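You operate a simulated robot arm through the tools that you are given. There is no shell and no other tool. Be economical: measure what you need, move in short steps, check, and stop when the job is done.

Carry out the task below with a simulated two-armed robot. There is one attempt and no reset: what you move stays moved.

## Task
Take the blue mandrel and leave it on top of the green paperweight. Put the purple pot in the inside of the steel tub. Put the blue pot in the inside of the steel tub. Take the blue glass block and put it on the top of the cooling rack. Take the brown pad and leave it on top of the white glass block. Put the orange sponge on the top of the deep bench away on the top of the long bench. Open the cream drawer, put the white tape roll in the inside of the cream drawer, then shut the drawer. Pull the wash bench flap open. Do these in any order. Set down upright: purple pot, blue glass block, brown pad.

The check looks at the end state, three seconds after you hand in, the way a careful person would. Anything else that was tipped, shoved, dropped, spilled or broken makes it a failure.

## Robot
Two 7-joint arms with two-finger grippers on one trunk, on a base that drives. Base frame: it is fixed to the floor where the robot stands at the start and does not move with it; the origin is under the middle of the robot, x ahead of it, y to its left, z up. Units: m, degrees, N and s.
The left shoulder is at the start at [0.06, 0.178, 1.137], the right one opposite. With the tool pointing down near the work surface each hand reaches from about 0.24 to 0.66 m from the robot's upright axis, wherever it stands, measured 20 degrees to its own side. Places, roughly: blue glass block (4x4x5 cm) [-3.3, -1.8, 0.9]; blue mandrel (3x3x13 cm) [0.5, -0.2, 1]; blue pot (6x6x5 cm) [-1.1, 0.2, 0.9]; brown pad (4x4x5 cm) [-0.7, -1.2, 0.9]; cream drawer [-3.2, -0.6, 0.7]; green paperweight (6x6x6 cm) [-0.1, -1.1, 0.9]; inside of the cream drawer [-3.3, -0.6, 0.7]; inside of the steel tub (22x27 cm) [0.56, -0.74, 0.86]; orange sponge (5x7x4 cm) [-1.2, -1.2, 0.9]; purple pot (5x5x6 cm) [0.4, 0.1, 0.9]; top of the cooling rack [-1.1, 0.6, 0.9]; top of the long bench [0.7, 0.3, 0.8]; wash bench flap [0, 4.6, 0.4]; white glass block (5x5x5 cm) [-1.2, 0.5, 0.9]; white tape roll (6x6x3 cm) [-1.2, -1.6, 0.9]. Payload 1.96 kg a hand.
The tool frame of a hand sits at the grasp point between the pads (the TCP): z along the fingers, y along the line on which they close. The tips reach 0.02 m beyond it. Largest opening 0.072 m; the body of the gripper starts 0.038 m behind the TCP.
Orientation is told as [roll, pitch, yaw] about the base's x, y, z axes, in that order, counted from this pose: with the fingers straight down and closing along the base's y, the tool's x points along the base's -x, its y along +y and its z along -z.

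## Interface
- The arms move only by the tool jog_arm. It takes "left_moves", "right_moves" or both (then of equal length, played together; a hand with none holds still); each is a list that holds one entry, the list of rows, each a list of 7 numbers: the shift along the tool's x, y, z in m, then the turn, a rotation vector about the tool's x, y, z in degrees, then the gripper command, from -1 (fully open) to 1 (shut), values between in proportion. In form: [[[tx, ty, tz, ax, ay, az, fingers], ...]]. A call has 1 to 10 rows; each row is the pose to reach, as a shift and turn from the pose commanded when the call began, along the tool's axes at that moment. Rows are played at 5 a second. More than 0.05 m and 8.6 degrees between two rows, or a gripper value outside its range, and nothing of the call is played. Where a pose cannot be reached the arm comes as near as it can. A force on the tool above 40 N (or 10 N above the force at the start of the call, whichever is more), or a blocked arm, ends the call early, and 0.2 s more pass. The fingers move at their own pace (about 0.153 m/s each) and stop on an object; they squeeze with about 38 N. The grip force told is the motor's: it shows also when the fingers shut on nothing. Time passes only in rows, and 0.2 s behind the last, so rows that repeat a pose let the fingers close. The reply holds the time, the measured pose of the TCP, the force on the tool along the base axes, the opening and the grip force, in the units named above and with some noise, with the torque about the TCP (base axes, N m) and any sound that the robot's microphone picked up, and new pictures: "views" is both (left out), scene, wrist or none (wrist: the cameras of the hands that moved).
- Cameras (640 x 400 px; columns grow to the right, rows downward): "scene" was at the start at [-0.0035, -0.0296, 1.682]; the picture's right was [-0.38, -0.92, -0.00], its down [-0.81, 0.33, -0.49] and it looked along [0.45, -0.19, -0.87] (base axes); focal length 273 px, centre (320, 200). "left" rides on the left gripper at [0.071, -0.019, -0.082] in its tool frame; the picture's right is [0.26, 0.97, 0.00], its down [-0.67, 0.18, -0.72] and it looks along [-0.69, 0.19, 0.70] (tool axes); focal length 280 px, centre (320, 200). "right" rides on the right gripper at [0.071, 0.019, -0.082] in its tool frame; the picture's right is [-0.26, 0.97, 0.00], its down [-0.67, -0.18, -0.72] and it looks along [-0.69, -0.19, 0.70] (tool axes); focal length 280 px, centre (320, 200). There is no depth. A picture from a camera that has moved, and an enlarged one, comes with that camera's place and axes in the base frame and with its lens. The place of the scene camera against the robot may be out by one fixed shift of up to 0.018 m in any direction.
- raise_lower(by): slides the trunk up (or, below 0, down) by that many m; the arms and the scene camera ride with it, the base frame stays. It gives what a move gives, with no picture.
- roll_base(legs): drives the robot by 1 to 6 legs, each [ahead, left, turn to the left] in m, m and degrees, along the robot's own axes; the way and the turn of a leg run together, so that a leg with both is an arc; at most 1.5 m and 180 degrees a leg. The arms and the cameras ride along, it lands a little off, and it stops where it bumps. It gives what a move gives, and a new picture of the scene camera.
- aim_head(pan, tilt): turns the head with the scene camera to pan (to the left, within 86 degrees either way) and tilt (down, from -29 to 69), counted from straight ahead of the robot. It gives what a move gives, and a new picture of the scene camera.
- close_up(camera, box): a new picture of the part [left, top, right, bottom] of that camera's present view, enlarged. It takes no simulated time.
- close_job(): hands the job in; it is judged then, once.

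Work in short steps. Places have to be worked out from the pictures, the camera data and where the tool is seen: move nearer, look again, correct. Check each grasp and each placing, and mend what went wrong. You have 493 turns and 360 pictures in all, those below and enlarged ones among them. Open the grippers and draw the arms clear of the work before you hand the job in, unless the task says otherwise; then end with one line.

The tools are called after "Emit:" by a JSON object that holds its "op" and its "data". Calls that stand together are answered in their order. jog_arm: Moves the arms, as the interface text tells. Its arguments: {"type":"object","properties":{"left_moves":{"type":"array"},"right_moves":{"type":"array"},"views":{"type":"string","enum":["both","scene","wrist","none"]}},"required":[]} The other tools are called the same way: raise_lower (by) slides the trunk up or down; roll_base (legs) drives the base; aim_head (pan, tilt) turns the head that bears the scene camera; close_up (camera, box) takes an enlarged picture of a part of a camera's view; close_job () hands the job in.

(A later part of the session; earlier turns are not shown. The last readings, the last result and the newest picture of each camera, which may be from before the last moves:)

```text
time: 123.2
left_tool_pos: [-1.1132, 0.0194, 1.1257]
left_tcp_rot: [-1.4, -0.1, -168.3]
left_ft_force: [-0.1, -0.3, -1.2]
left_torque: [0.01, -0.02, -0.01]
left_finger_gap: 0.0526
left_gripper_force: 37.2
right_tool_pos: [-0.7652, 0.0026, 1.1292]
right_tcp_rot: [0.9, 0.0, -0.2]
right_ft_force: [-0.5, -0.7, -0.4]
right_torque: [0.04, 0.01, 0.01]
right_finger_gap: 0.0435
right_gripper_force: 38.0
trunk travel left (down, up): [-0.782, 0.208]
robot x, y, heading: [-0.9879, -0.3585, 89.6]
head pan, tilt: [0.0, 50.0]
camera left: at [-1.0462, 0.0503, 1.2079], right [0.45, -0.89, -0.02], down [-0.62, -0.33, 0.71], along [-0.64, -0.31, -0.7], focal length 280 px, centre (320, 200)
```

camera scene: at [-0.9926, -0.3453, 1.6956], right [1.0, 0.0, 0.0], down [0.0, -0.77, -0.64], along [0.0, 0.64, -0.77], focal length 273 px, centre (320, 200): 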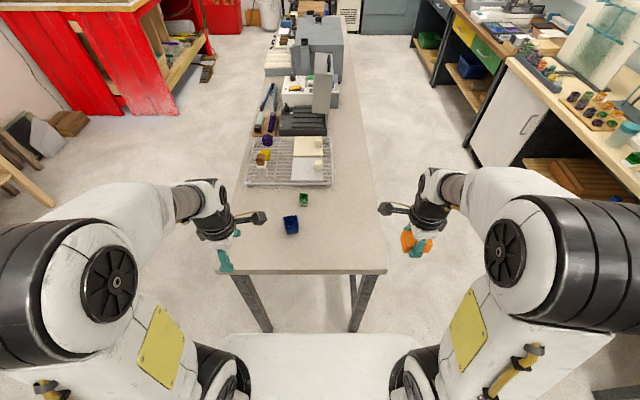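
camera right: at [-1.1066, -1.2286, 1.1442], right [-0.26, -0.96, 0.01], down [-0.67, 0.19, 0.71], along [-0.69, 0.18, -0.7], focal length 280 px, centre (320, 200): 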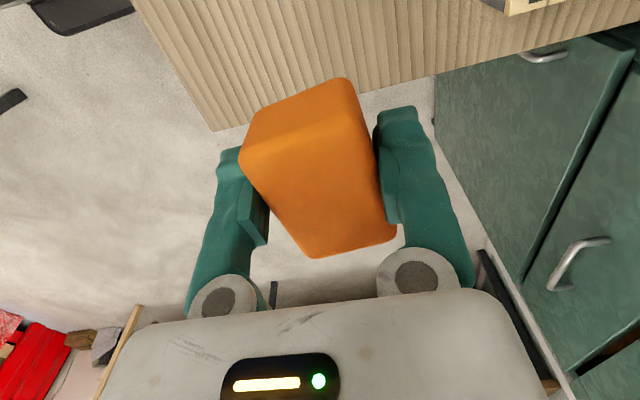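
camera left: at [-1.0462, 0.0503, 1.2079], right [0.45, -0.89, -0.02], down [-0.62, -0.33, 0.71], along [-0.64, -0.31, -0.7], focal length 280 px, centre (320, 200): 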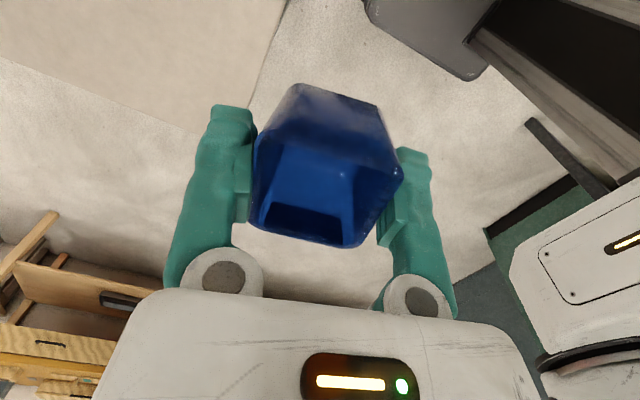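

Blue pot is held. I back off, turn east and drive to the long bench to set the sponge down first.

Emit:
{"op": "roll_base", "data": {"legs": [[-0.13, 0, 0], [0, 0, -90]]}}

Emit:
{"op": "roll_base", "data": {"legs": [[0.95, 0, 0], [0, 0.35, 0]]}}

```text
time: 128.4
left_tool_pos: [-0.6106, -0.3637, 1.1257]
left_tcp_rot: [-1.3, -0.1, 101.6]
left_ft_force: [0.2, 0.0, -0.8]
left_torque: [0.01, 0.05, 0.04]
left_finger_gap: 0.0524
left_gripper_force: 37.6
right_tool_pos: [-0.6271, -0.7118, 1.127]
right_tcp_rot: [0.7, 0.1, -90.3]
right_ft_force: [0.0, -0.5, -0.3]
right_torque: [0.0, 0.05, 0.02]
right_finger_gap: 0.0434
right_gripper_force: 38.5
trunk travel left (down, up): [-0.782, 0.208]
robot x, y, heading: [-0.9883, -0.4822, -0.4]
head pan, tilt: [0.0, 50.0]
camera scene: at [-0.9758, -0.4915, 1.6956], right [0.0, -1.0, 0.0], down [-0.77, 0.0, -0.64], along [0.64, 0.0, -0.77], focal length 273 px, centre (320, 200)
```

scene: 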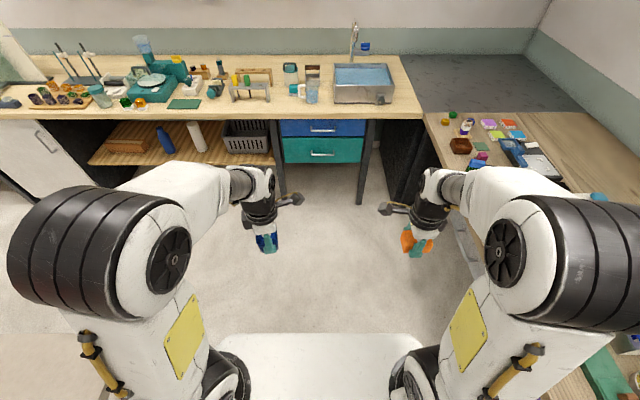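

```text
time: 135.2
left_tool_pos: [0.3564, -0.0256, 1.1258]
left_tcp_rot: [-1.4, -0.2, 101.6]
left_ft_force: [-1.2, 0.8, -1.1]
left_torque: [0.01, 0.07, 0.02]
left_finger_gap: 0.0525
left_gripper_force: 38.2
right_tool_pos: [0.3391, -0.3745, 1.1271]
right_tcp_rot: [0.6, 0.0, -90.3]
right_ft_force: [-0.1, 0.7, 0.1]
right_torque: [0.02, -0.03, -0.03]
right_finger_gap: 0.0435
right_gripper_force: 38.1
trunk travel left (down, up): [-0.782, 0.208]
robot x, y, heading: [-0.0184, -0.1488, -0.2]
head pan, tilt: [0.0, 50.0]
camera scene: at [-0.0088, -0.1538, 1.6956], right [-0.01, -1.0, 0.0], down [-0.77, 0.0, -0.64], along [0.64, 0.0, -0.77], focal length 273 px, centre (320, 200)
```

scene: 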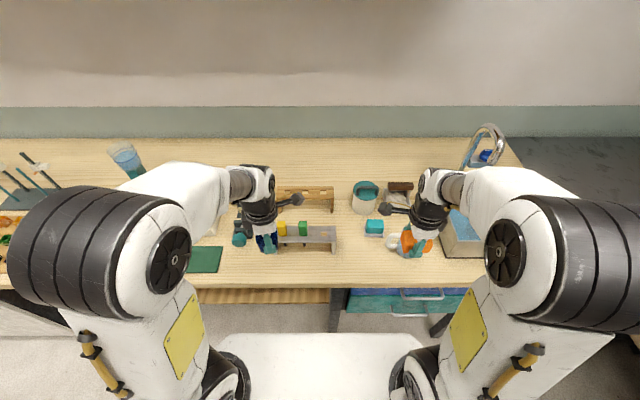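

Free space lies at the bench front around (0.41, −0.33), between rack and mug. I lower the sponge there.

Emit:
{"op": "jog_arm", "data": {"right_moves": [[[0.02, 0.03, 0.03, 0, 0, 0, 1], [0.04, 0.06, 0.07, 0, 0, 0, 1], [0.045, 0.071, 0.11, 0, 0, 0, 1], [0.045, 0.071, 0.15, 0, 0, 0, 1]]], "views": "both"}}

```text
refused: row 2 steps farther than a row can; nothing moved
```

Emit:
{"op": "jog_arm", "data": {"right_moves": [[[0.015, 0.025, 0.02, 0, 0, 0, 1], [0.03, 0.05, 0.05, 0, 0, 0, 1], [0.045, 0.071, 0.08, 0, 0, 0, 1], [0.045, 0.071, 0.12, 0, 0, 0, 1], [0.045, 0.071, 0.15, 0, 0, 0, 1]]], "views": "both"}}

```text
time: 136.4
left_tool_pos: [0.3568, -0.0257, 1.1248]
left_tcp_rot: [-1.3, -0.1, 101.6]
left_ft_force: [-0.1, -0.3, -1.6]
left_torque: [-0.01, 0.03, 0.02]
left_finger_gap: 0.0527
left_gripper_force: 38.1
right_tool_pos: [0.4123, -0.3293, 0.9773]
right_tcp_rot: [0.7, 0.0, -90.3]
right_ft_force: [0.4, -0.6, -1.3]
right_torque: [-0.01, -0.02, 0.0]
right_finger_gap: 0.0434
right_gripper_force: 37.7
trunk travel left (down, up): [-0.782, 0.208]
robot x, y, heading: [-0.0215, -0.1499, -0.3]
head pan, tilt: [0.0, 50.0]
camera scene: at [-0.0081, -0.1531, 1.6956], right [-0.01, -1.0, 0.0], down [-0.77, 0.0, -0.64], along [0.64, 0.0, -0.77], focal length 273 px, centre (320, 200)
camera right: at [0.4307, -0.2588, 1.0592], right [0.96, -0.27, 0.01], down [-0.19, -0.67, 0.71], along [-0.18, -0.69, -0.7], focal length 280 px, centre (320, 200)
```

scene: 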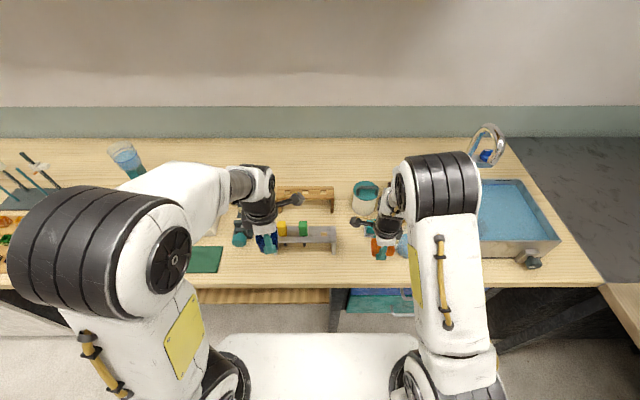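
right: 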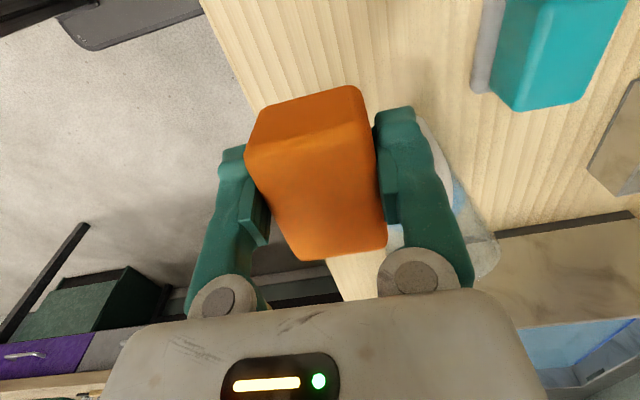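

Emit:
{"op": "jog_arm", "data": {"right_moves": [[[0, -0.005, 0.04, 0, 0, 0, 1], [0, -0.005, 0.07, 0, 0, 0, 1], [0, -0.005, 0.08, 0, 0, 0, 1], [0, -0.005, 0.087, 0, 0, 0, 1], [0, -0.005, 0.093, 0, 0, 0, 1], [0, -0.005, 0.098, 0, 0, 0, 1]]], "views": "wrist"}}

```text
time: 137.8
left_tool_pos: [0.3552, -0.0246, 1.1254]
left_tcp_rot: [-1.3, -0.1, 101.6]
left_ft_force: [-0.7, -0.6, -1.5]
left_torque: [-0.03, -0.02, -0.01]
left_finger_gap: 0.0524
left_gripper_force: 38.2
right_tool_pos: [0.4092, -0.3289, 0.881]
right_tcp_rot: [0.8, 0.1, -90.3]
right_ft_force: [0.2, -1.4, 9.2]
right_torque: [0.2, 0.15, 0.02]
right_finger_gap: 0.0433
right_gripper_force: 38.0
trunk travel left (down, up): [-0.782, 0.208]
robot x, y, heading: [-0.0233, -0.1496, -0.3]
head pan, tilt: [0.0, 50.0]
camera right: at [0.4271, -0.2586, 0.9631], right [0.96, -0.27, 0.01], down [-0.2, -0.67, 0.71], along [-0.18, -0.69, -0.7], focal length 280 px, centre (320, 200)
```

right: 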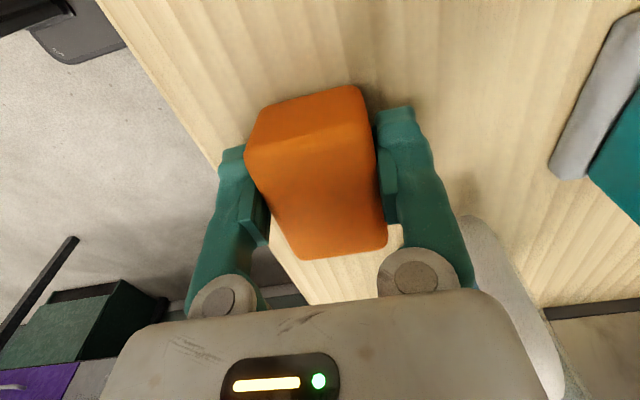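

Touchdown. I release with a modest opening and rise straight up.

Emit:
{"op": "jog_arm", "data": {"right_moves": [[[0, 0, 0, 0, 0, 0, 0.2], [0, 0, 0, 0, 0, 0, -0.5], [0, 0, 0, 0, 0, 0, -0.6], [0, 0, -0.04, 0, 0, 0, -0.6], [0, 0, -0.08, 0, 0, 0, -0.6], [0, 0, -0.12, 0, 0, 0, -0.6], [0, 0, -0.16, 0, 0, 0, -0.6], [0, 0, -0.2, 0, 0, 0, -0.6]]], "views": "both"}}

```text
time: 139.6
left_tool_pos: [0.3548, -0.0253, 1.125]
left_tcp_rot: [-1.3, -0.1, 101.6]
left_ft_force: [0.1, -1.1, -1.2]
left_torque: [-0.01, -0.04, 0.0]
left_finger_gap: 0.0525
left_gripper_force: 37.7
right_tool_pos: [0.406, -0.3267, 1.0834]
right_tcp_rot: [0.7, 0.1, -90.3]
right_ft_force: [0.2, 0.2, 0.0]
right_torque: [0.02, -0.03, 0.03]
right_finger_gap: 0.0576
right_gripper_force: 0.0
trunk travel left (down, up): [-0.782, 0.208]
robot x, y, heading: [-0.0242, -0.1452, -0.5]
head pan, tilt: [0.0, 50.0]
camera scene: at [-0.0102, -0.1531, 1.6956], right [-0.01, -1.0, 0.0], down [-0.77, 0.0, -0.64], along [0.64, 0.0, -0.77], focal length 273 px, centre (320, 200)
camera right: at [0.4242, -0.2561, 1.1646], right [0.96, -0.27, 0.01], down [-0.2, -0.67, 0.71], along [-0.18, -0.69, -0.7], focal length 280 px, centre (320, 200)
```

scene: 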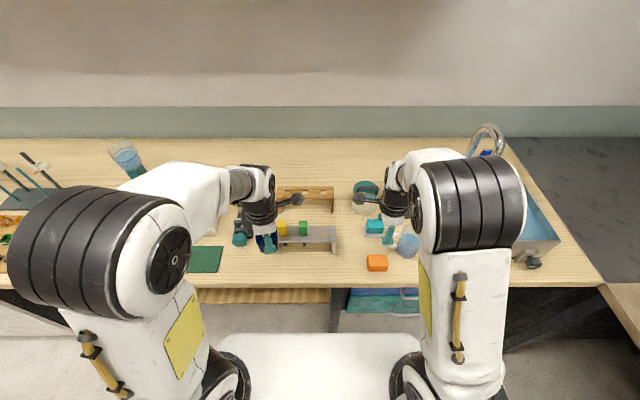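
right: 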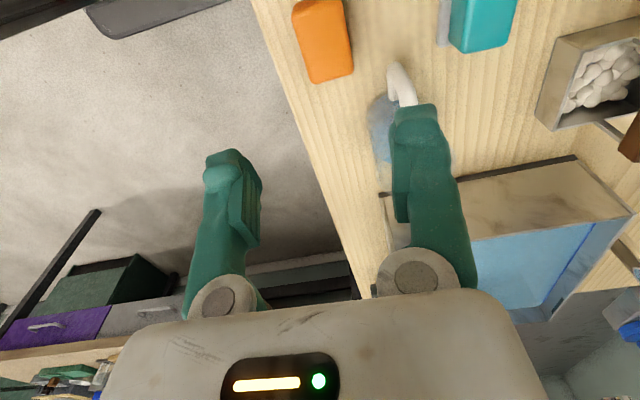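

Sponge done. I tuck the right hand, raise the trunk slightly and drive right to the tub.

Emit:
{"op": "jog_arm", "data": {"right_moves": [[[-0.03, -0.03, -0.02, 0, 0, -8, -1], [-0.05, -0.06, -0.04, 0, 0, -16, -1], [-0.07, -0.09, -0.05, 0, 0, -24, -1], [-0.08, -0.11, -0.06, 0, 0, -32, -1], [-0.09, -0.13, -0.06, 0, 0, -40, -1], [-0.1, -0.14, -0.06, 0, 0, -48, -1], [-0.1, -0.14, -0.06, 0, 0, -56, -1], [-0.1, -0.14, -0.06, 0, 0, -64, -1], [-0.1, -0.14, -0.06, 0, 0, -72, -1], [-0.1, -0.14, -0.06, 0, 0, -80, -1]]], "views": "none"}}

Emit:
{"op": "raise_lower", "data": {"by": 0.1}}

Emit:
{"op": "roll_base", "data": {"legs": [[0, -0.5, 0]]}}

```text
time: 141.8
left_tool_pos: [0.3559, -0.0236, 1.1272]
left_tcp_rot: [-1.3, -0.1, 101.6]
left_ft_force: [0.1, -0.8, -1.6]
left_torque: [0.05, 0.03, -0.02]
left_finger_gap: 0.0522
left_gripper_force: 37.7
right_tool_pos: [0.2639, -0.4273, 1.1382]
right_tcp_rot: [0.2, -0.6, -10.2]
right_ft_force: [-0.6, 0.4, -0.1]
right_torque: [0.01, 0.01, 0.03]
right_finger_gap: 0.0719
right_gripper_force: 0.0
trunk travel left (down, up): [-0.782, 0.208]
robot x, y, heading: [-0.0214, -0.149, -0.4]
head pan, tilt: [0.0, 50.0]
```

```text
time: 143.2
left_tool_pos: [0.3568, -0.0247, 1.2263]
left_tcp_rot: [-1.2, -0.1, 101.6]
left_ft_force: [-0.5, 0.0, -0.5]
left_torque: [0.02, 0.02, -0.01]
left_finger_gap: 0.0525
left_gripper_force: 38.6
right_tool_pos: [0.2642, -0.4274, 1.2384]
right_tcp_rot: [0.0, -0.6, -10.3]
right_ft_force: [-0.3, -0.5, 0.4]
right_torque: [0.01, -0.01, -0.03]
right_finger_gap: 0.0719
right_gripper_force: 0.0
trunk travel left (down, up): [-0.882, 0.108]
robot x, y, heading: [-0.0263, -0.1508, -0.4]
head pan, tilt: [0.0, 50.0]
```

```text
time: 146.0
left_tool_pos: [0.3535, -0.5127, 1.2263]
left_tcp_rot: [-1.3, -0.1, 101.5]
left_ft_force: [0.1, 0.1, -1.2]
left_torque: [0.02, 0.03, -0.02]
left_finger_gap: 0.0526
left_gripper_force: 37.3
right_tool_pos: [0.2618, -0.9157, 1.2403]
right_tcp_rot: [0.0, -0.6, -10.3]
right_ft_force: [0.6, -0.4, 0.3]
right_torque: [0.0, 0.01, 0.02]
right_finger_gap: 0.0719
right_gripper_force: 0.1
trunk travel left (down, up): [-0.882, 0.108]
robot x, y, heading: [-0.025, -0.6386, -0.3]
head pan, tilt: [0.0, 50.0]
camera scene: at [-0.0115, -0.6407, 1.7956], right [-0.01, -1.0, 0.0], down [-0.77, 0.0, -0.64], along [0.64, 0.0, -0.77], focal length 273 px, centre (320, 200)
```

scene: 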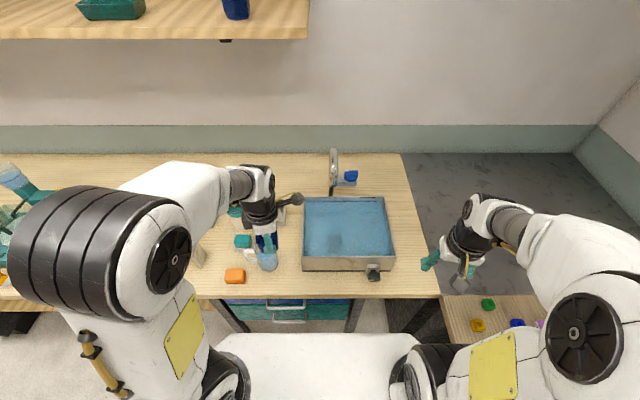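

I nudge closer with a slight right turn so the left hand reaches the tub's right half.

Emit:
{"op": "roll_base", "data": {"legs": [[0.03, -0.02, -10]]}}

```text
time: 147.1
left_tool_pos: [0.3978, -0.6026, 1.2266]
left_tcp_rot: [-1.3, -0.1, 91.7]
left_ft_force: [-0.1, 0.3, -0.5]
left_torque: [-0.02, 0.03, 0.0]
left_finger_gap: 0.0523
left_gripper_force: 37.7
right_tool_pos: [0.2371, -0.9828, 1.2391]
right_tcp_rot: [0.1, -0.7, -20.2]
right_ft_force: [-0.7, -0.2, 0.2]
right_torque: [0.03, -0.01, 0.04]
right_finger_gap: 0.0722
right_gripper_force: 0.0
trunk travel left (down, up): [-0.882, 0.108]
robot x, y, heading: [0.0046, -0.6606, -10.1]
head pan, tilt: [0.0, 50.0]
camera scene: at [0.0153, -0.6651, 1.7956], right [-0.18, -0.98, 0.0], down [-0.75, 0.13, -0.64], along [0.63, -0.11, -0.77], focal length 273 px, centre (320, 200)
```

scene: 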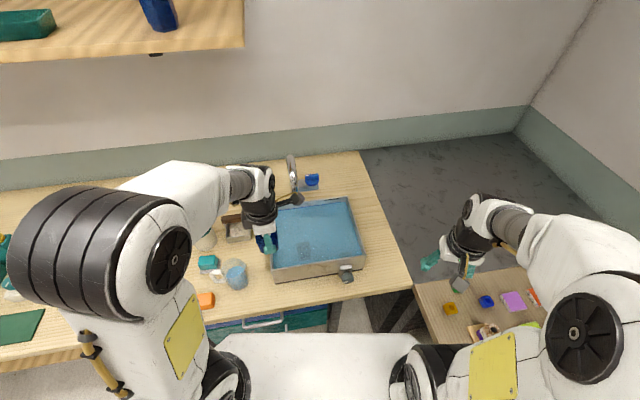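

Emit:
{"op": "jog_arm", "data": {"left_moves": [[[0.02, -0.01, 0.04, 0, 0, 0, 1], [0.045, -0.03, 0.075, 0, 0, 0, 1], [0.075, -0.055, 0.1, 0, 0, 0, 1], [0.105, -0.08, 0.12, 0, 0, 0, 1], [0.135, -0.105, 0.14, 0, 0, 0, 1], [0.165, -0.125, 0.16, 0, 0, 0, 1], [0.192, -0.146, 0.175, 0, 0, 0, 1]]], "views": "both"}}

```text
time: 148.7
left_tool_pos: [0.5542, -0.79, 1.0541]
left_tcp_rot: [-1.0, -0.2, 91.7]
left_ft_force: [0.4, 0.3, -1.6]
left_torque: [-0.02, 0.02, 0.02]
left_finger_gap: 0.0524
left_gripper_force: 37.6
right_tool_pos: [0.2381, -0.9841, 1.2386]
right_tcp_rot: [0.1, -0.5, -20.1]
right_ft_force: [-0.6, 0.2, 0.7]
right_torque: [0.02, -0.01, 0.03]
right_finger_gap: 0.0721
right_gripper_force: 0.1
trunk travel left (down, up): [-0.882, 0.108]
robot x, y, heading: [0.002, -0.6578, -10.3]
head pan, tilt: [0.0, 50.0]
camera scene: at [0.0173, -0.6683, 1.7956], right [-0.18, -0.98, 0.0], down [-0.75, 0.14, -0.64], along [0.63, -0.11, -0.77], focal length 273 px, centre (320, 200)
camera left: at [0.5749, -0.8607, 1.134], right [-0.96, -0.29, -0.02], down [-0.22, 0.67, 0.71], along [-0.19, 0.69, -0.7], focal length 280 px, centre (320, 200)
```

scene: 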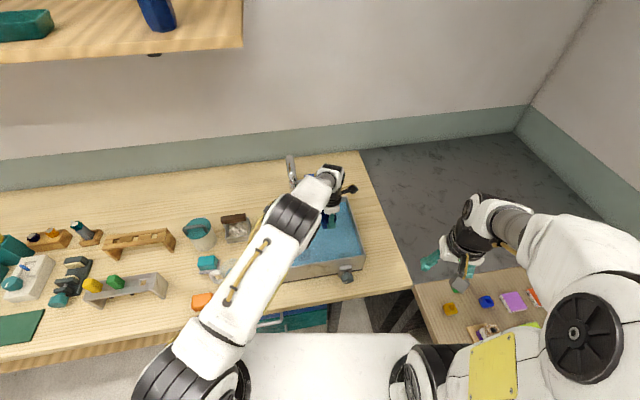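
left: 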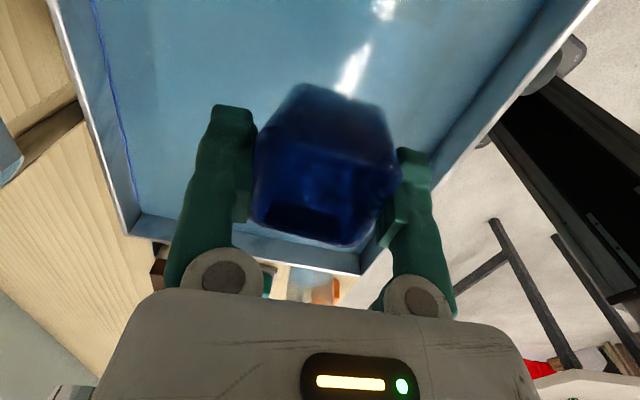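

Over the tub's right half, clear of the purple pot. I lower until contact.

Emit:
{"op": "jog_arm", "data": {"left_moves": [[[-0.006, 0, 0.04, 0, 0, 0, 1], [-0.006, 0, 0.08, 0, 0, 0, 1], [-0.006, 0, 0.12, 0, 0, 0, 1], [-0.006, 0, 0.132, 0, 0, 0, 1], [-0.006, 0, 0.138, 0, 0, 0, 1], [-0.006, 0, 0.144, 0, 0, 0, 1], [-0.006, 0, 0.15, 0, 0, 0, 1], [-0.006, 0, 0.156, 0, 0, 0, 1]]], "views": "wrist"}}

```text
time: 150.5
left_tool_pos: [0.5498, -0.779, 0.9074]
left_tcp_rot: [-1.6, 0.0, 91.7]
left_ft_force: [1.2, 0.4, 5.9]
left_torque: [0.19, -0.17, -0.05]
left_finger_gap: 0.0524
left_gripper_force: 37.7
left hand out of reach, approached as far as the arm can: row 6, 7, 8
right_tool_pos: [0.2369, -0.9845, 1.2401]
right_tcp_rot: [0.0, -0.7, -20.1]
right_ft_force: [-0.3, -0.1, -0.5]
right_torque: [0.01, 0.06, -0.01]
right_finger_gap: 0.0722
right_gripper_force: 0.0
trunk travel left (down, up): [-0.882, 0.108]
robot x, y, heading: [0.0053, -0.6599, -10.4]
head pan, tilt: [0.0, 50.0]
camera left: at [0.5704, -0.8502, 0.9887], right [-0.96, -0.29, -0.03], down [-0.22, 0.67, 0.71], along [-0.19, 0.69, -0.7], focal length 280 px, centre (320, 200)
```

left: 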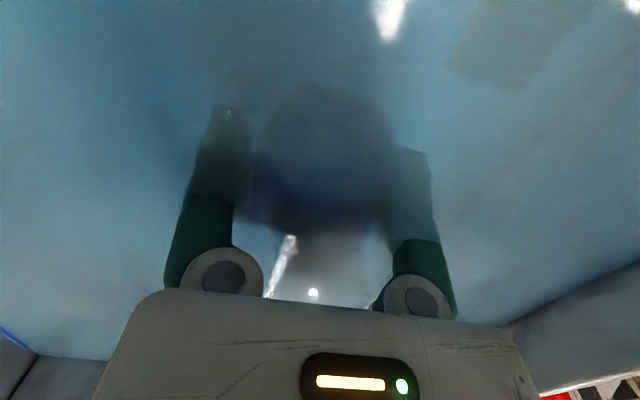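

Light floor contact. I release and rise straight up.

Emit:
{"op": "jog_arm", "data": {"left_moves": [[[0, 0, 0, 0, 0, 0, 0.3], [0, 0, 0, 0, 0, 0, -0.4], [0, 0, 0, 0, 0, 0, -0.7], [0, 0, -0.03, 0, 0, 0, -0.7], [0, 0, -0.07, 0, 0, 0, -0.7], [0, 0, -0.11, 0, 0, 0, -0.7], [0, 0, -0.15, 0, 0, 0, -0.7]]], "views": "wrist"}}

```text
time: 152.1
left_tool_pos: [0.547, -0.7807, 1.0558]
left_tcp_rot: [-1.2, -0.3, 91.8]
left_ft_force: [0.1, 0.0, 0.5]
left_torque: [0.02, 0.0, 0.01]
left_finger_gap: 0.0613
left_gripper_force: 0.1
right_tool_pos: [0.2364, -0.9842, 1.2377]
right_tcp_rot: [0.1, -0.8, -20.3]
right_ft_force: [1.0, 0.0, -0.7]
right_torque: [-0.02, -0.03, 0.0]
right_finger_gap: 0.072
right_gripper_force: 0.1
trunk travel left (down, up): [-0.882, 0.108]
robot x, y, heading: [0.0036, -0.6612, -10.3]
head pan, tilt: [0.0, 50.0]
camera left: at [0.5684, -0.8501, 1.1372], right [-0.96, -0.29, -0.02], down [-0.22, 0.67, 0.71], along [-0.19, 0.69, -0.7], focal length 280 px, centre (320, 200)
```

left: 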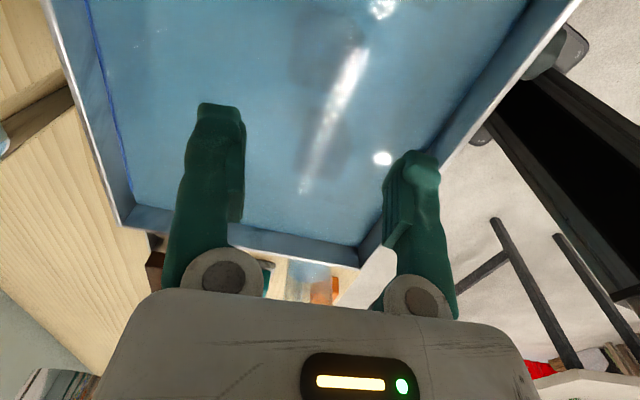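

Both pots sit in the tub. I retract the left hand and turn its yaw back toward normal.

Emit:
{"op": "jog_arm", "data": {"left_moves": [[[-0.01, 0.02, -0.03, 0, 0, 0, -1], [-0.02, 0.05, -0.06, 0, 0, 8, -1], [-0.04, 0.08, -0.08, 0, 0, 16, -1], [-0.06, 0.11, -0.1, 0, 0, 24, -1], [-0.08, 0.14, -0.11, 0, 0, 32, -1], [-0.1, 0.17, -0.12, 0, 0, 40, -1], [-0.12, 0.2, -0.13, 0, 0, 48, -1], [-0.14, 0.22, -0.13, 0, 0, 56, -1], [-0.16, 0.24, -0.13, 0, 0, 64, -1], [-0.18, 0.25, -0.13, 0, 0, 72, -1]]], "views": "scene"}}

Emit:
{"op": "close_up", "data": {"camera": "scene", "box": [240, 160, 400, 300]}}

```text
time: 154.3
left_tool_pos: [0.2985, -0.6146, 1.1841]
left_tcp_rot: [-0.2, -1.1, 19.4]
left_ft_force: [0.4, -0.2, 0.0]
left_torque: [-0.04, 0.04, -0.01]
left_finger_gap: 0.072
left_gripper_force: 0.1
left hand out of reach, approached as far as the arm can: row 10
right_tool_pos: [0.2377, -0.983, 1.2399]
right_tcp_rot: [0.1, -0.6, -20.3]
right_ft_force: [-0.4, 0.2, -0.1]
right_torque: [0.01, 0.02, 0.01]
right_finger_gap: 0.0718
right_gripper_force: 0.1
trunk travel left (down, up): [-0.882, 0.108]
robot x, y, heading: [0.005, -0.6583, -10.0]
head pan, tilt: [0.0, 50.0]
camera scene: at [0.0156, -0.667, 1.7956], right [-0.18, -0.98, 0.0], down [-0.75, 0.14, -0.64], along [0.63, -0.11, -0.77], focal length 273 px, centre (320, 200)
```

scene: 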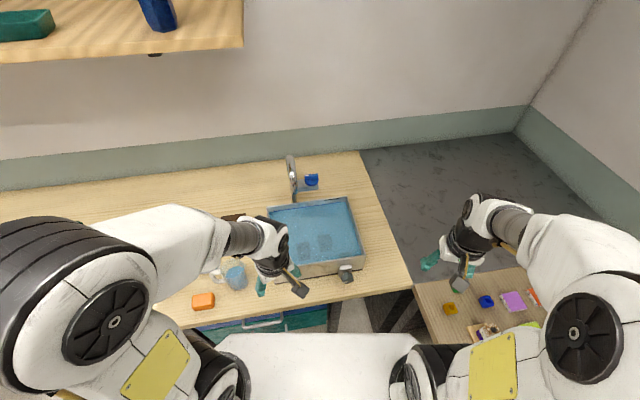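

```text
2.86 times, centred on (320, 230) of scene
camera zoom: at [0.0156, -0.667, 1.7956], right [-0.18, -0.98, 0.0], down [-0.75, 0.14, -0.64], along [0.63, -0.11, -0.77], focal length 780 px, centre (320, 114)
```

zoom: 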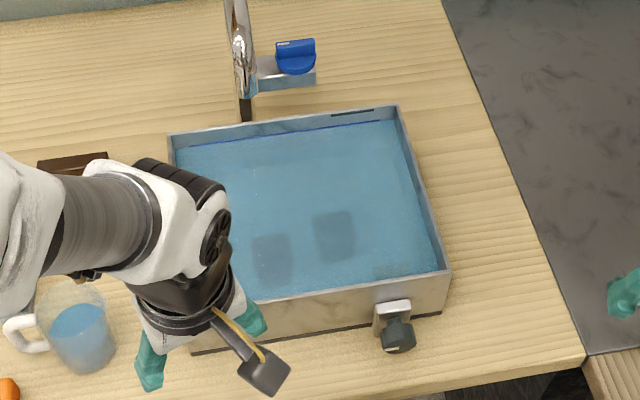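

All right: both pots are in the tub. Next the white tape roll at about (−1.19, −1.58), which is too deep to reach from the bench front; I'll go around to the bench's west end. I reverse along the corridor.

Emit:
{"op": "raise_lower", "data": {"by": -0.1}}

Emit:
{"op": "roll_base", "data": {"legs": [[-0.2, 0.2, 10], [-1.5, 0, 0], [0, -0.45, 0]]}}

Emit:
{"op": "aim_head", "data": {"pan": -40, "tilt": 45}}

```text
time: 155.7
left_tool_pos: [0.2988, -0.6151, 1.0843]
left_tcp_rot: [-0.2, -1.2, 19.7]
left_ft_force: [0.1, -0.6, 0.0]
left_torque: [0.01, 0.0, 0.01]
left_finger_gap: 0.0723
left_gripper_force: 0.0
right_tool_pos: [0.2382, -0.9829, 1.1396]
right_tcp_rot: [0.1, -0.5, -20.2]
right_ft_force: [0.0, -0.6, 0.1]
right_torque: [-0.01, -0.02, 0.02]
right_finger_gap: 0.0718
right_gripper_force: 0.1
trunk travel left (down, up): [-0.782, 0.208]
robot x, y, heading: [0.0011, -0.6597, -10.3]
head pan, tilt: [0.0, 50.0]
```

```text
time: 167.0
left_tool_pos: [-1.4029, -0.7738, 1.0841]
left_tcp_rot: [-0.1, -1.2, 28.8]
left_ft_force: [0.5, 0.1, -0.3]
left_torque: [-0.04, 0.02, -0.01]
left_finger_gap: 0.072
left_gripper_force: 0.0
right_tool_pos: [-1.4042, -1.1487, 1.1388]
right_tcp_rot: [0.0, -0.6, -11.3]
right_ft_force: [-0.9, 0.4, 0.3]
right_torque: [-0.01, 0.07, 0.03]
right_finger_gap: 0.072
right_gripper_force: 0.0
trunk travel left (down, up): [-0.782, 0.208]
robot x, y, heading: [-1.6858, -0.8639, -1.3]
head pan, tilt: [0.0, 50.0]
camera scene: at [-1.6737, -0.8701, 1.6956], right [-0.02, -1.0, 0.0], down [-0.77, 0.02, -0.64], along [0.64, -0.01, -0.77], focal length 273 px, centre (320, 200)
```

scene: 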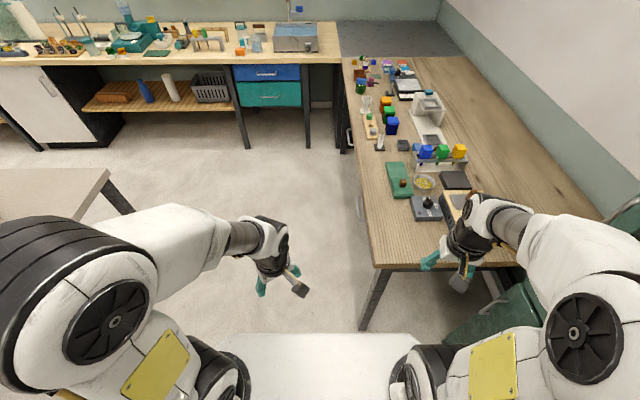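

```text
time: 168.1
left_tool_pos: [-1.4015, -0.7753, 1.0837]
left_tcp_rot: [-0.2, -1.3, 28.7]
left_ft_force: [-0.4, -0.9, -0.3]
left_torque: [0.01, -0.03, -0.02]
left_finger_gap: 0.072
left_gripper_force: 0.2
right_tool_pos: [-1.4039, -1.1486, 1.1385]
right_tcp_rot: [0.0, -0.6, -11.2]
right_ft_force: [-0.4, 0.5, -0.5]
right_torque: [-0.01, 0.02, 0.0]
right_finger_gap: 0.072
right_gripper_force: 0.0
trunk travel left (down, up): [-0.782, 0.208]
robot x, y, heading: [-1.6883, -0.8651, -1.2]
head pan, tilt: [-40.0, 45.0]
camera scene: at [-1.6894, -0.9223, 1.7025], right [-0.66, -0.75, 0.0], down [-0.53, 0.47, -0.71], along [0.53, -0.47, -0.71], focal length 273 px, centre (320, 200)
```

scene: 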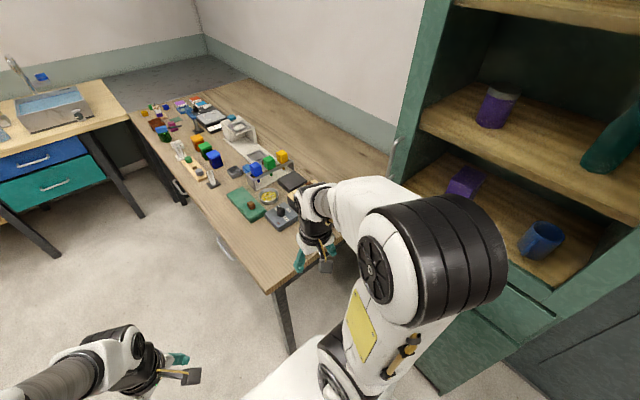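

The bench ends at x≈−1.26 and the cabinet front is at y≈−1.54. I'll stand at the bench's NW corner facing south and use the left hand, so I turn right now.

Emit:
{"op": "roll_base", "data": {"legs": [[0, 0, -84], [0.2, 0.08, 0]]}}

Emit:
{"op": "aim_head", "data": {"pan": 30, "tilt": 55}}

```text
time: 173.3
left_tool_pos: [-1.4647, -1.334, 1.084]
left_tcp_rot: [-0.1, -1.2, -54.8]
left_ft_force: [-0.3, 0.2, 0.4]
left_torque: [0.02, 0.0, -0.02]
left_finger_gap: 0.0718
left_gripper_force: 0.0
right_tool_pos: [-1.8378, -1.3739, 1.1382]
right_tcp_rot: [0.1, -0.7, -94.9]
right_ft_force: [0.9, -0.2, 0.4]
right_torque: [-0.02, 0.0, 0.03]
right_finger_gap: 0.0721
right_gripper_force: 0.0
trunk travel left (down, up): [-0.782, 0.208]
robot x, y, heading: [-1.5895, -1.0602, -85.0]
head pan, tilt: [-40.0, 45.0]
camera scene: at [-1.644, -1.073, 1.7025], right [-0.82, 0.57, 0.0], down [0.4, 0.58, -0.71], along [-0.4, -0.58, -0.71], focal length 273 px, centre (320, 200)
```

scene: 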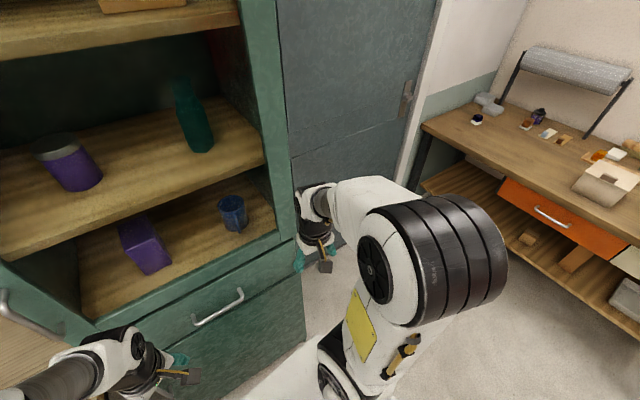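

```text
time: 174.7
left_tool_pos: [-1.4661, -1.3356, 1.0846]
left_tcp_rot: [-0.2, -1.1, -54.8]
left_ft_force: [0.1, -0.6, 0.2]
left_torque: [-0.02, 0.0, -0.02]
left_finger_gap: 0.0719
left_gripper_force: 0.1
right_tool_pos: [-1.837, -1.3744, 1.1381]
right_tcp_rot: [0.2, -0.6, -94.9]
right_ft_force: [1.3, 0.2, -0.6]
right_torque: [0.0, 0.0, -0.01]
right_finger_gap: 0.0722
right_gripper_force: 0.0
trunk travel left (down, up): [-0.782, 0.208]
robot x, y, heading: [-1.5855, -1.0616, -84.5]
head pan, tilt: [30.0, 55.0]
camera scene: at [-1.5559, -1.0655, 1.6891], right [-0.82, -0.58, 0.0], down [-0.47, 0.67, -0.57], along [0.33, -0.47, -0.82], focal length 273 px, centre (320, 200)
```

scene: 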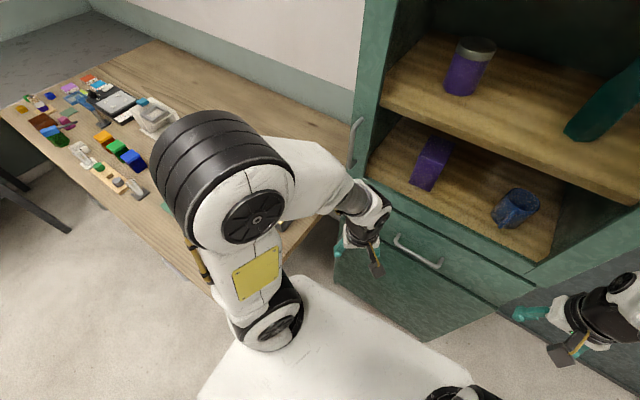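

The shelf cabinet front is next to me. I move the left hand over the bench's corner to see the roll with its camera.

Emit:
{"op": "jog_arm", "data": {"left_moves": [[[-0.037, 0.018, 0, 0, 0, 0, -1], [-0.075, 0.035, 0, 0, 0, 0, -1], [-0.112, 0.053, 0, 0, 0, 0, -1], [-0.15, 0.07, 0, 0, 0, 0, -1], [-0.187, 0.088, 0, 0, 0, 0, -1], [-0.22, 0.105, 0, 0, 0, 0, -1]]], "views": "both"}}

```text
time: 176.1
left_tool_pos: [-1.2534, -1.4537, 1.0879]
left_tcp_rot: [-0.2, -1.1, -54.8]
left_ft_force: [0.5, -0.6, 0.1]
left_torque: [0.03, -0.01, -0.04]
left_finger_gap: 0.0721
left_gripper_force: 0.0
right_tool_pos: [-1.8366, -1.3748, 1.1379]
right_tcp_rot: [0.1, -0.7, -94.8]
right_ft_force: [-0.2, -1.0, 0.2]
right_torque: [0.02, 0.0, 0.02]
right_finger_gap: 0.0722
right_gripper_force: 0.2
trunk travel left (down, up): [-0.782, 0.208]
robot x, y, heading: [-1.585, -1.0605, -84.8]
head pan, tilt: [30.0, 55.0]
camera scene: at [-1.5544, -1.0665, 1.6891], right [-0.82, -0.58, 0.0], down [-0.47, 0.67, -0.57], along [0.33, -0.47, -0.82], focal length 273 px, centre (320, 200)
camera left: at [-1.3085, -1.406, 1.1679], right [0.64, 0.77, -0.01], down [0.53, -0.43, 0.73], along [0.56, -0.47, -0.69], focal length 280 px, centre (320, 200)
```

scene: 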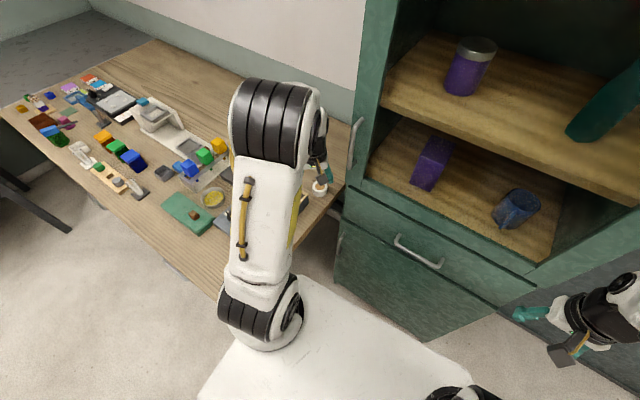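
left: 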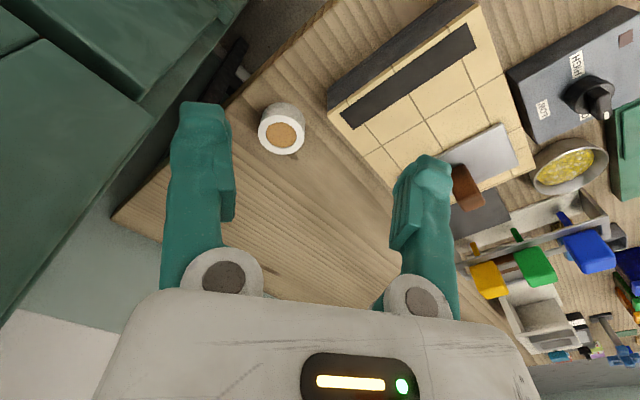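

Roll at about (−1.191, −1.57). I move over it and part-way down.

Emit:
{"op": "jog_arm", "data": {"left_moves": [[[-0.03, -0.004, 0.03, 0, 0, 0, -1], [-0.06, -0.008, 0.06, 0, 0, 0, -1], [-0.095, -0.012, 0.085, 0, 0, 0, -1], [-0.131, -0.0153, 0.1, 0, 0, 0, -1], [-0.131, -0.0153, 0.11, 0, 0, 0, -1]]], "views": "wrist"}}

```text
time: 177.3
left_tool_pos: [-1.1879, -1.5716, 0.9804]
left_tcp_rot: [-0.2, -1.2, -54.7]
left_ft_force: [0.0, -0.1, -0.3]
left_torque: [0.01, 0.01, -0.03]
left_finger_gap: 0.0721
left_gripper_force: 0.0
right_tool_pos: [-1.8374, -1.3734, 1.1395]
right_tcp_rot: [0.2, -0.7, -94.9]
right_ft_force: [0.0, 0.2, -0.4]
right_torque: [0.01, -0.01, 0.01]
right_finger_gap: 0.072
right_gripper_force: 0.1
trunk travel left (down, up): [-0.782, 0.208]
robot x, y, heading: [-1.5892, -1.0612, -84.7]
head pan, tilt: [30.0, 55.0]
camera left: at [-1.2442, -1.5229, 1.0596], right [0.64, 0.77, -0.01], down [0.53, -0.43, 0.73], along [0.56, -0.47, -0.68], focal length 280 px, centre (320, 200)
```

left: 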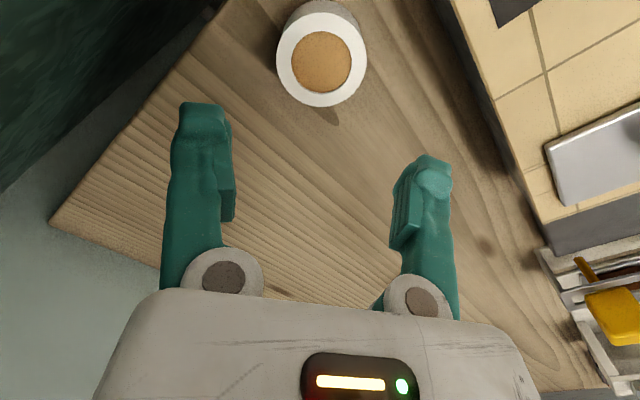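

Emit:
{"op": "jog_arm", "data": {"left_moves": [[[0.006, -0.001, 0.04, 0, 0, 0, -1], [0.006, -0.001, 0.08, 0, 0, 0, -1], [0.006, -0.001, 0.104, 0, 0, 0, -1], [0.006, -0.001, 0.104, 0, 0, 0, -0.2], [0.006, -0.001, 0.104, 0, 0, 0, 1], [0.006, -0.001, 0.104, 0, 0, 0, 1]]], "views": "wrist"}}

```text
time: 178.7
left_tool_pos: [-1.1932, -1.5712, 0.8769]
left_tcp_rot: [-0.1, -1.3, -54.8]
left_ft_force: [1.9, -1.8, 5.9]
left_torque: [-0.07, 0.04, 0.03]
left_finger_gap: 0.0549
left_gripper_force: 38.0
right_tool_pos: [-1.8377, -1.3737, 1.1389]
right_tcp_rot: [0.2, -0.7, -94.8]
right_ft_force: [-0.5, 0.8, 0.7]
right_torque: [0.0, 0.01, -0.04]
right_finger_gap: 0.0721
right_gripper_force: 0.0
trunk travel left (down, up): [-0.782, 0.208]
robot x, y, heading: [-1.5864, -1.0656, -84.9]
head pan, tilt: [30.0, 55.0]
camera left: at [-1.2488, -1.5217, 0.9562], right [0.64, 0.77, -0.01], down [0.53, -0.43, 0.73], along [0.56, -0.47, -0.68], focal length 280 px, centre (320, 200)
```

left: 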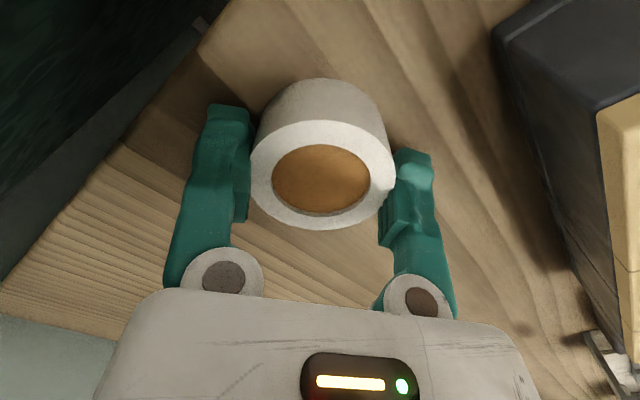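

Gripped the roll (55 mm). I lift and return along the same path.

Emit:
{"op": "jog_arm", "data": {"left_moves": [[[0, 0, -0.04, 0, 0, 0, 1], [0, 0, -0.08, 0, 0, 0, 1], [0.03, 0.0, -0.12, 0, 0, 0, 1], [0.06, 0, -0.15, 0, 0, 0, 1], [0.09, 0, -0.18, 0, 0, 0, 1], [0.13, -0.01, -0.2, 0, 0, 0, 1], [0.17, -0.03, -0.21, 0, 0, 0, 1], [0.21, -0.05, -0.21, 0, 0, 0, 1], [0.25, -0.07, -0.21, 0, 0, 0, 1]]], "views": "wrist"}}

```text
time: 180.7
left_tool_pos: [-1.395, -1.4021, 1.0835]
left_tcp_rot: [-0.3, -1.3, -54.7]
left_ft_force: [-0.6, -0.2, 0.4]
left_torque: [-0.02, 0.01, 0.02]
left_finger_gap: 0.0549
left_gripper_force: 37.8
right_tool_pos: [-1.8387, -1.3726, 1.1386]
right_tcp_rot: [0.1, -0.7, -94.8]
right_ft_force: [-0.7, 0.7, -1.1]
right_torque: [0.01, 0.03, -0.03]
right_finger_gap: 0.0722
right_gripper_force: 0.1
trunk travel left (down, up): [-0.782, 0.208]
robot x, y, heading: [-1.5904, -1.0615, -84.7]
head pan, tilt: [30.0, 55.0]
camera left: at [-1.4508, -1.3533, 1.1629], right [0.64, 0.77, -0.01], down [0.53, -0.43, 0.73], along [0.56, -0.47, -0.68], focal length 280 px, centre (320, 200)
```

left: 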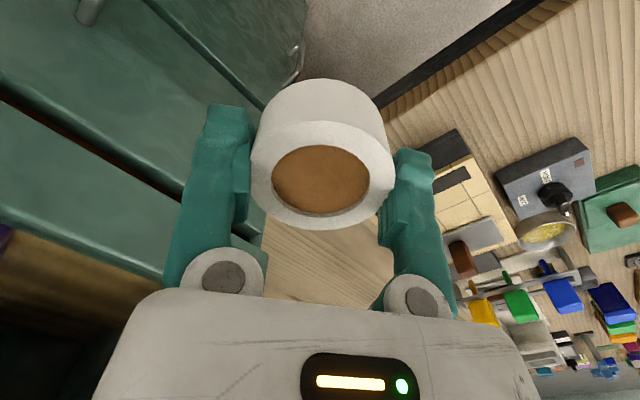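

Now to the cream drawer: reverse out, turn to face west and drive toward it.

Emit:
{"op": "roll_base", "data": {"legs": [[-0.45, 0, 0], [0, 0, -95], [0.45, 0, 0]]}}

Emit:
{"op": "aim_head", "data": {"pan": 0, "tilt": 45}}

```text
time: 189.7
left_tool_pos: [-2.4335, -0.8044, 1.0827]
left_tcp_rot: [-0.2, -1.2, -149.1]
left_ft_force: [0.9, 0.0, -0.8]
left_torque: [-0.02, 0.02, 0.0]
left_finger_gap: 0.0545
left_gripper_force: 38.1
right_tool_pos: [-2.3735, -0.3639, 1.1405]
right_tcp_rot: [0.1, -0.8, 171.0]
right_ft_force: [-0.6, -0.4, -0.2]
right_torque: [0.05, 0.02, 0.01]
right_finger_gap: 0.0717
right_gripper_force: 0.0
trunk travel left (down, up): [-0.782, 0.208]
robot x, y, heading: [-2.0802, -0.6359, -178.9]
head pan, tilt: [30.0, 55.0]
camera scene: at [-2.0857, -0.6758, 1.6891], right [-0.52, 0.86, 0.0], down [0.7, 0.42, -0.57], along [-0.49, -0.3, -0.82], focal length 273 px, centre (320, 200)
```

scene: 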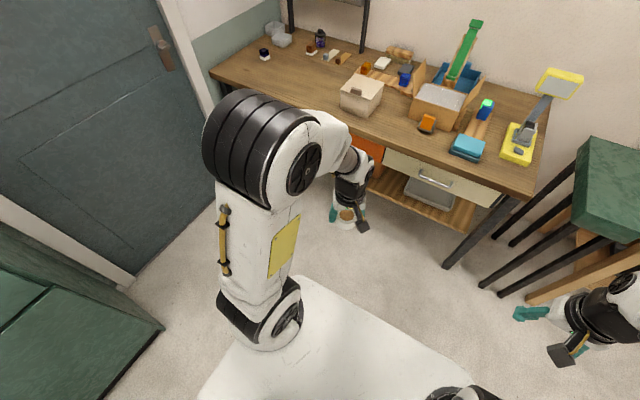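

```text
time: 190.7
left_tool_pos: [-2.4341, -0.8042, 1.0813]
left_tcp_rot: [-0.3, -1.2, -149.0]
left_ft_force: [-0.3, 0.4, 0.0]
left_torque: [-0.03, 0.0, 0.01]
left_finger_gap: 0.0547
left_gripper_force: 37.9
right_tool_pos: [-2.3728, -0.3637, 1.1387]
right_tcp_rot: [0.1, -0.6, 171.2]
right_ft_force: [0.0, -0.2, 0.0]
right_torque: [-0.01, -0.02, 0.0]
right_finger_gap: 0.0719
right_gripper_force: 0.1
trunk travel left (down, up): [-0.782, 0.208]
robot x, y, heading: [-2.0781, -0.6339, -178.8]
head pan, tilt: [0.0, 45.0]
camera scene: at [-2.1052, -0.6403, 1.7025], right [-0.02, 1.0, 0.0], down [0.71, 0.01, -0.71], along [-0.71, -0.01, -0.71], focal length 273 px, centre (320, 200)
```

scene: 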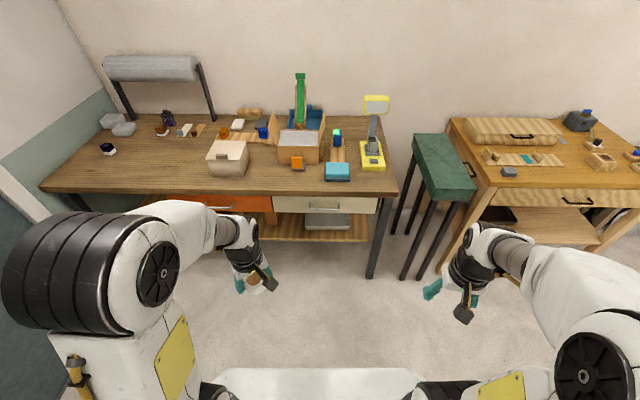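

Emit:
{"op": "close_up", "data": {"camera": "scene", "box": [240, 150, 400, 250]}}

Emit:
{"op": "raise_lower", "data": {"by": -0.25}}

```text
4.00 times, centred on (320, 200) of scene
camera zoom: at [-2.1052, -0.6403, 1.7025], right [-0.02, 1.0, 0.0], down [0.71, 0.01, -0.71], along [-0.71, -0.01, -0.71], focal length 1092 px, centre (320, 200)
```

zoom: 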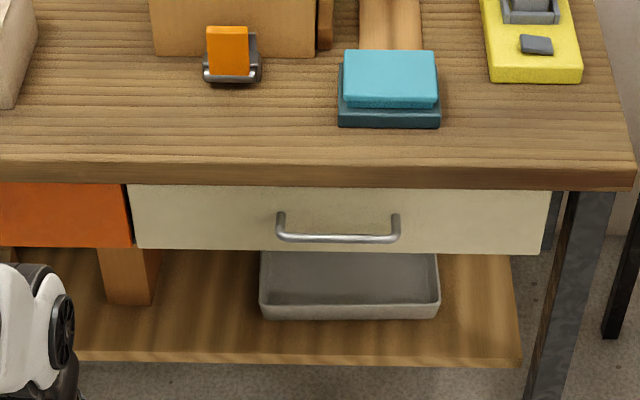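

```text
time: 193.2
left_tool_pos: [-2.4349, -0.8044, 0.8319]
left_tcp_rot: [-0.2, -1.1, -149.0]
left_ft_force: [-1.0, -1.0, -0.1]
left_torque: [-0.02, 0.02, -0.01]
left_finger_gap: 0.0547
left_gripper_force: 37.6
right_tool_pos: [-2.3736, -0.3639, 0.8892]
right_tcp_rot: [0.2, -0.5, 171.0]
right_ft_force: [0.6, -0.5, 0.2]
right_torque: [0.0, 0.02, -0.01]
right_finger_gap: 0.0719
right_gripper_force: 0.0
trunk travel left (down, up): [-0.532, 0.458]
robot x, y, heading: [-2.0803, -0.6396, -178.6]
head pan, tilt: [0.0, 45.0]
```

Handle bar is near (−3.0, −0.632, 0.742), standing off ~3.5 cm. I drive closer, offset so the right hand faces it, then reorient the right gripper: first yaw.

Emit:
{"op": "roll_base", "data": {"legs": [[0.3, 0.17, -1.4]]}}

Emit:
{"op": "jog_arm", "data": {"right_moves": [[[-0.01, 0.0, 0, 0, 0, 8, -1], [-0.02, 0.0, 0, 0, 0, 16, -1], [-0.03, 0, 0, 0, 0, 24, -1], [-0.04, 0, 0, 0, 0, 32, -1], [-0.05, 0, 0, 0, 0, 40, -1], [-0.06, 0, 0, 0, 0, 48, -1], [-0.07, 0, 0, 0, 0, 56, -1], [-0.08, 0, 0, 0, 0, 64, -1], [-0.09, 0, 0, 0, 0, 72, -1], [-0.1, 0, 0, 0, 0, 80, -1]]], "views": "scene"}}

```text
time: 195.5
left_tool_pos: [-2.7407, -0.9745, 0.8327]
left_tcp_rot: [-0.2, -1.2, -149.8]
left_ft_force: [-0.5, 0.3, -0.9]
left_torque: [0.04, -0.04, -0.01]
left_finger_gap: 0.0549
left_gripper_force: 37.7
right_tool_pos: [-2.6738, -0.5341, 0.8886]
right_tcp_rot: [0.1, -0.7, 170.3]
right_ft_force: [-0.3, -0.5, 0.8]
right_torque: [-0.01, 0.0, -0.04]
right_finger_gap: 0.072
right_gripper_force: 0.0
trunk travel left (down, up): [-0.532, 0.458]
robot x, y, heading: [-2.3852, -0.8086, -179.8]
head pan, tilt: [0.0, 45.0]
camera scene: at [-2.4103, -0.815, 1.4525], right [-0.01, 1.0, 0.0], down [0.71, 0.0, -0.71], along [-0.71, 0.0, -0.71], focal length 273 px, centre (320, 200)
```

scene: 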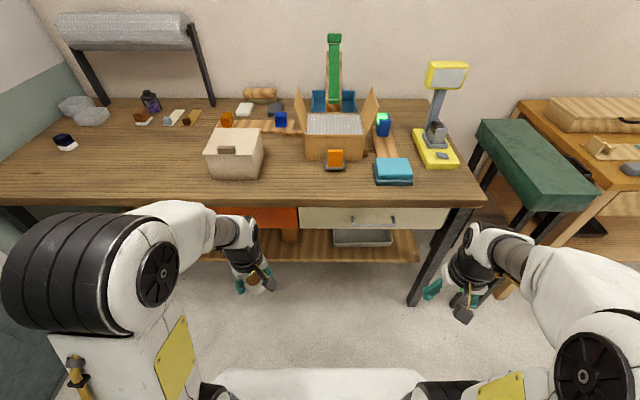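

```text
time: 197.7
left_tool_pos: [-2.7398, -0.9739, 0.8333]
left_tcp_rot: [-0.2, -1.2, -149.9]
left_ft_force: [-0.7, 0.0, -1.0]
left_torque: [0.01, -0.01, 0.01]
left_finger_gap: 0.0547
left_gripper_force: 38.5
right_tool_pos: [-2.773, -0.5178, 0.8893]
right_tcp_rot: [0.6, -0.1, 90.1]
right_ft_force: [0.8, -0.1, -0.2]
right_torque: [0.01, -0.01, -0.01]
right_finger_gap: 0.0719
right_gripper_force: 0.1
trunk travel left (down, up): [-0.532, 0.458]
robot x, y, heading: [-2.3827, -0.8099, -179.6]
head pan, tilt: [0.0, 45.0]
camera scene: at [-2.4098, -0.8145, 1.4525], right [-0.01, 1.0, 0.0], down [0.71, 0.0, -0.71], along [-0.71, 0.0, -0.71], focal length 273 px, centre (320, 200)
```

scene: 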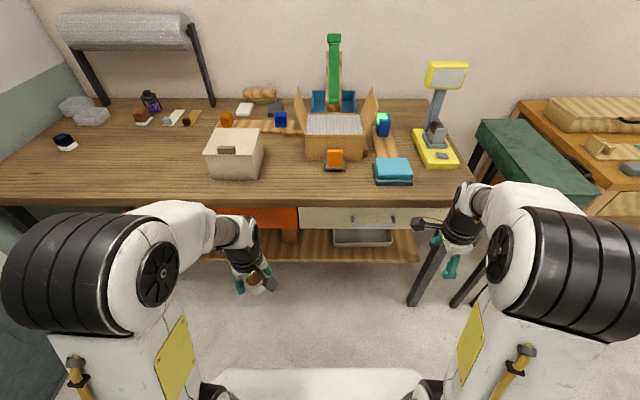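

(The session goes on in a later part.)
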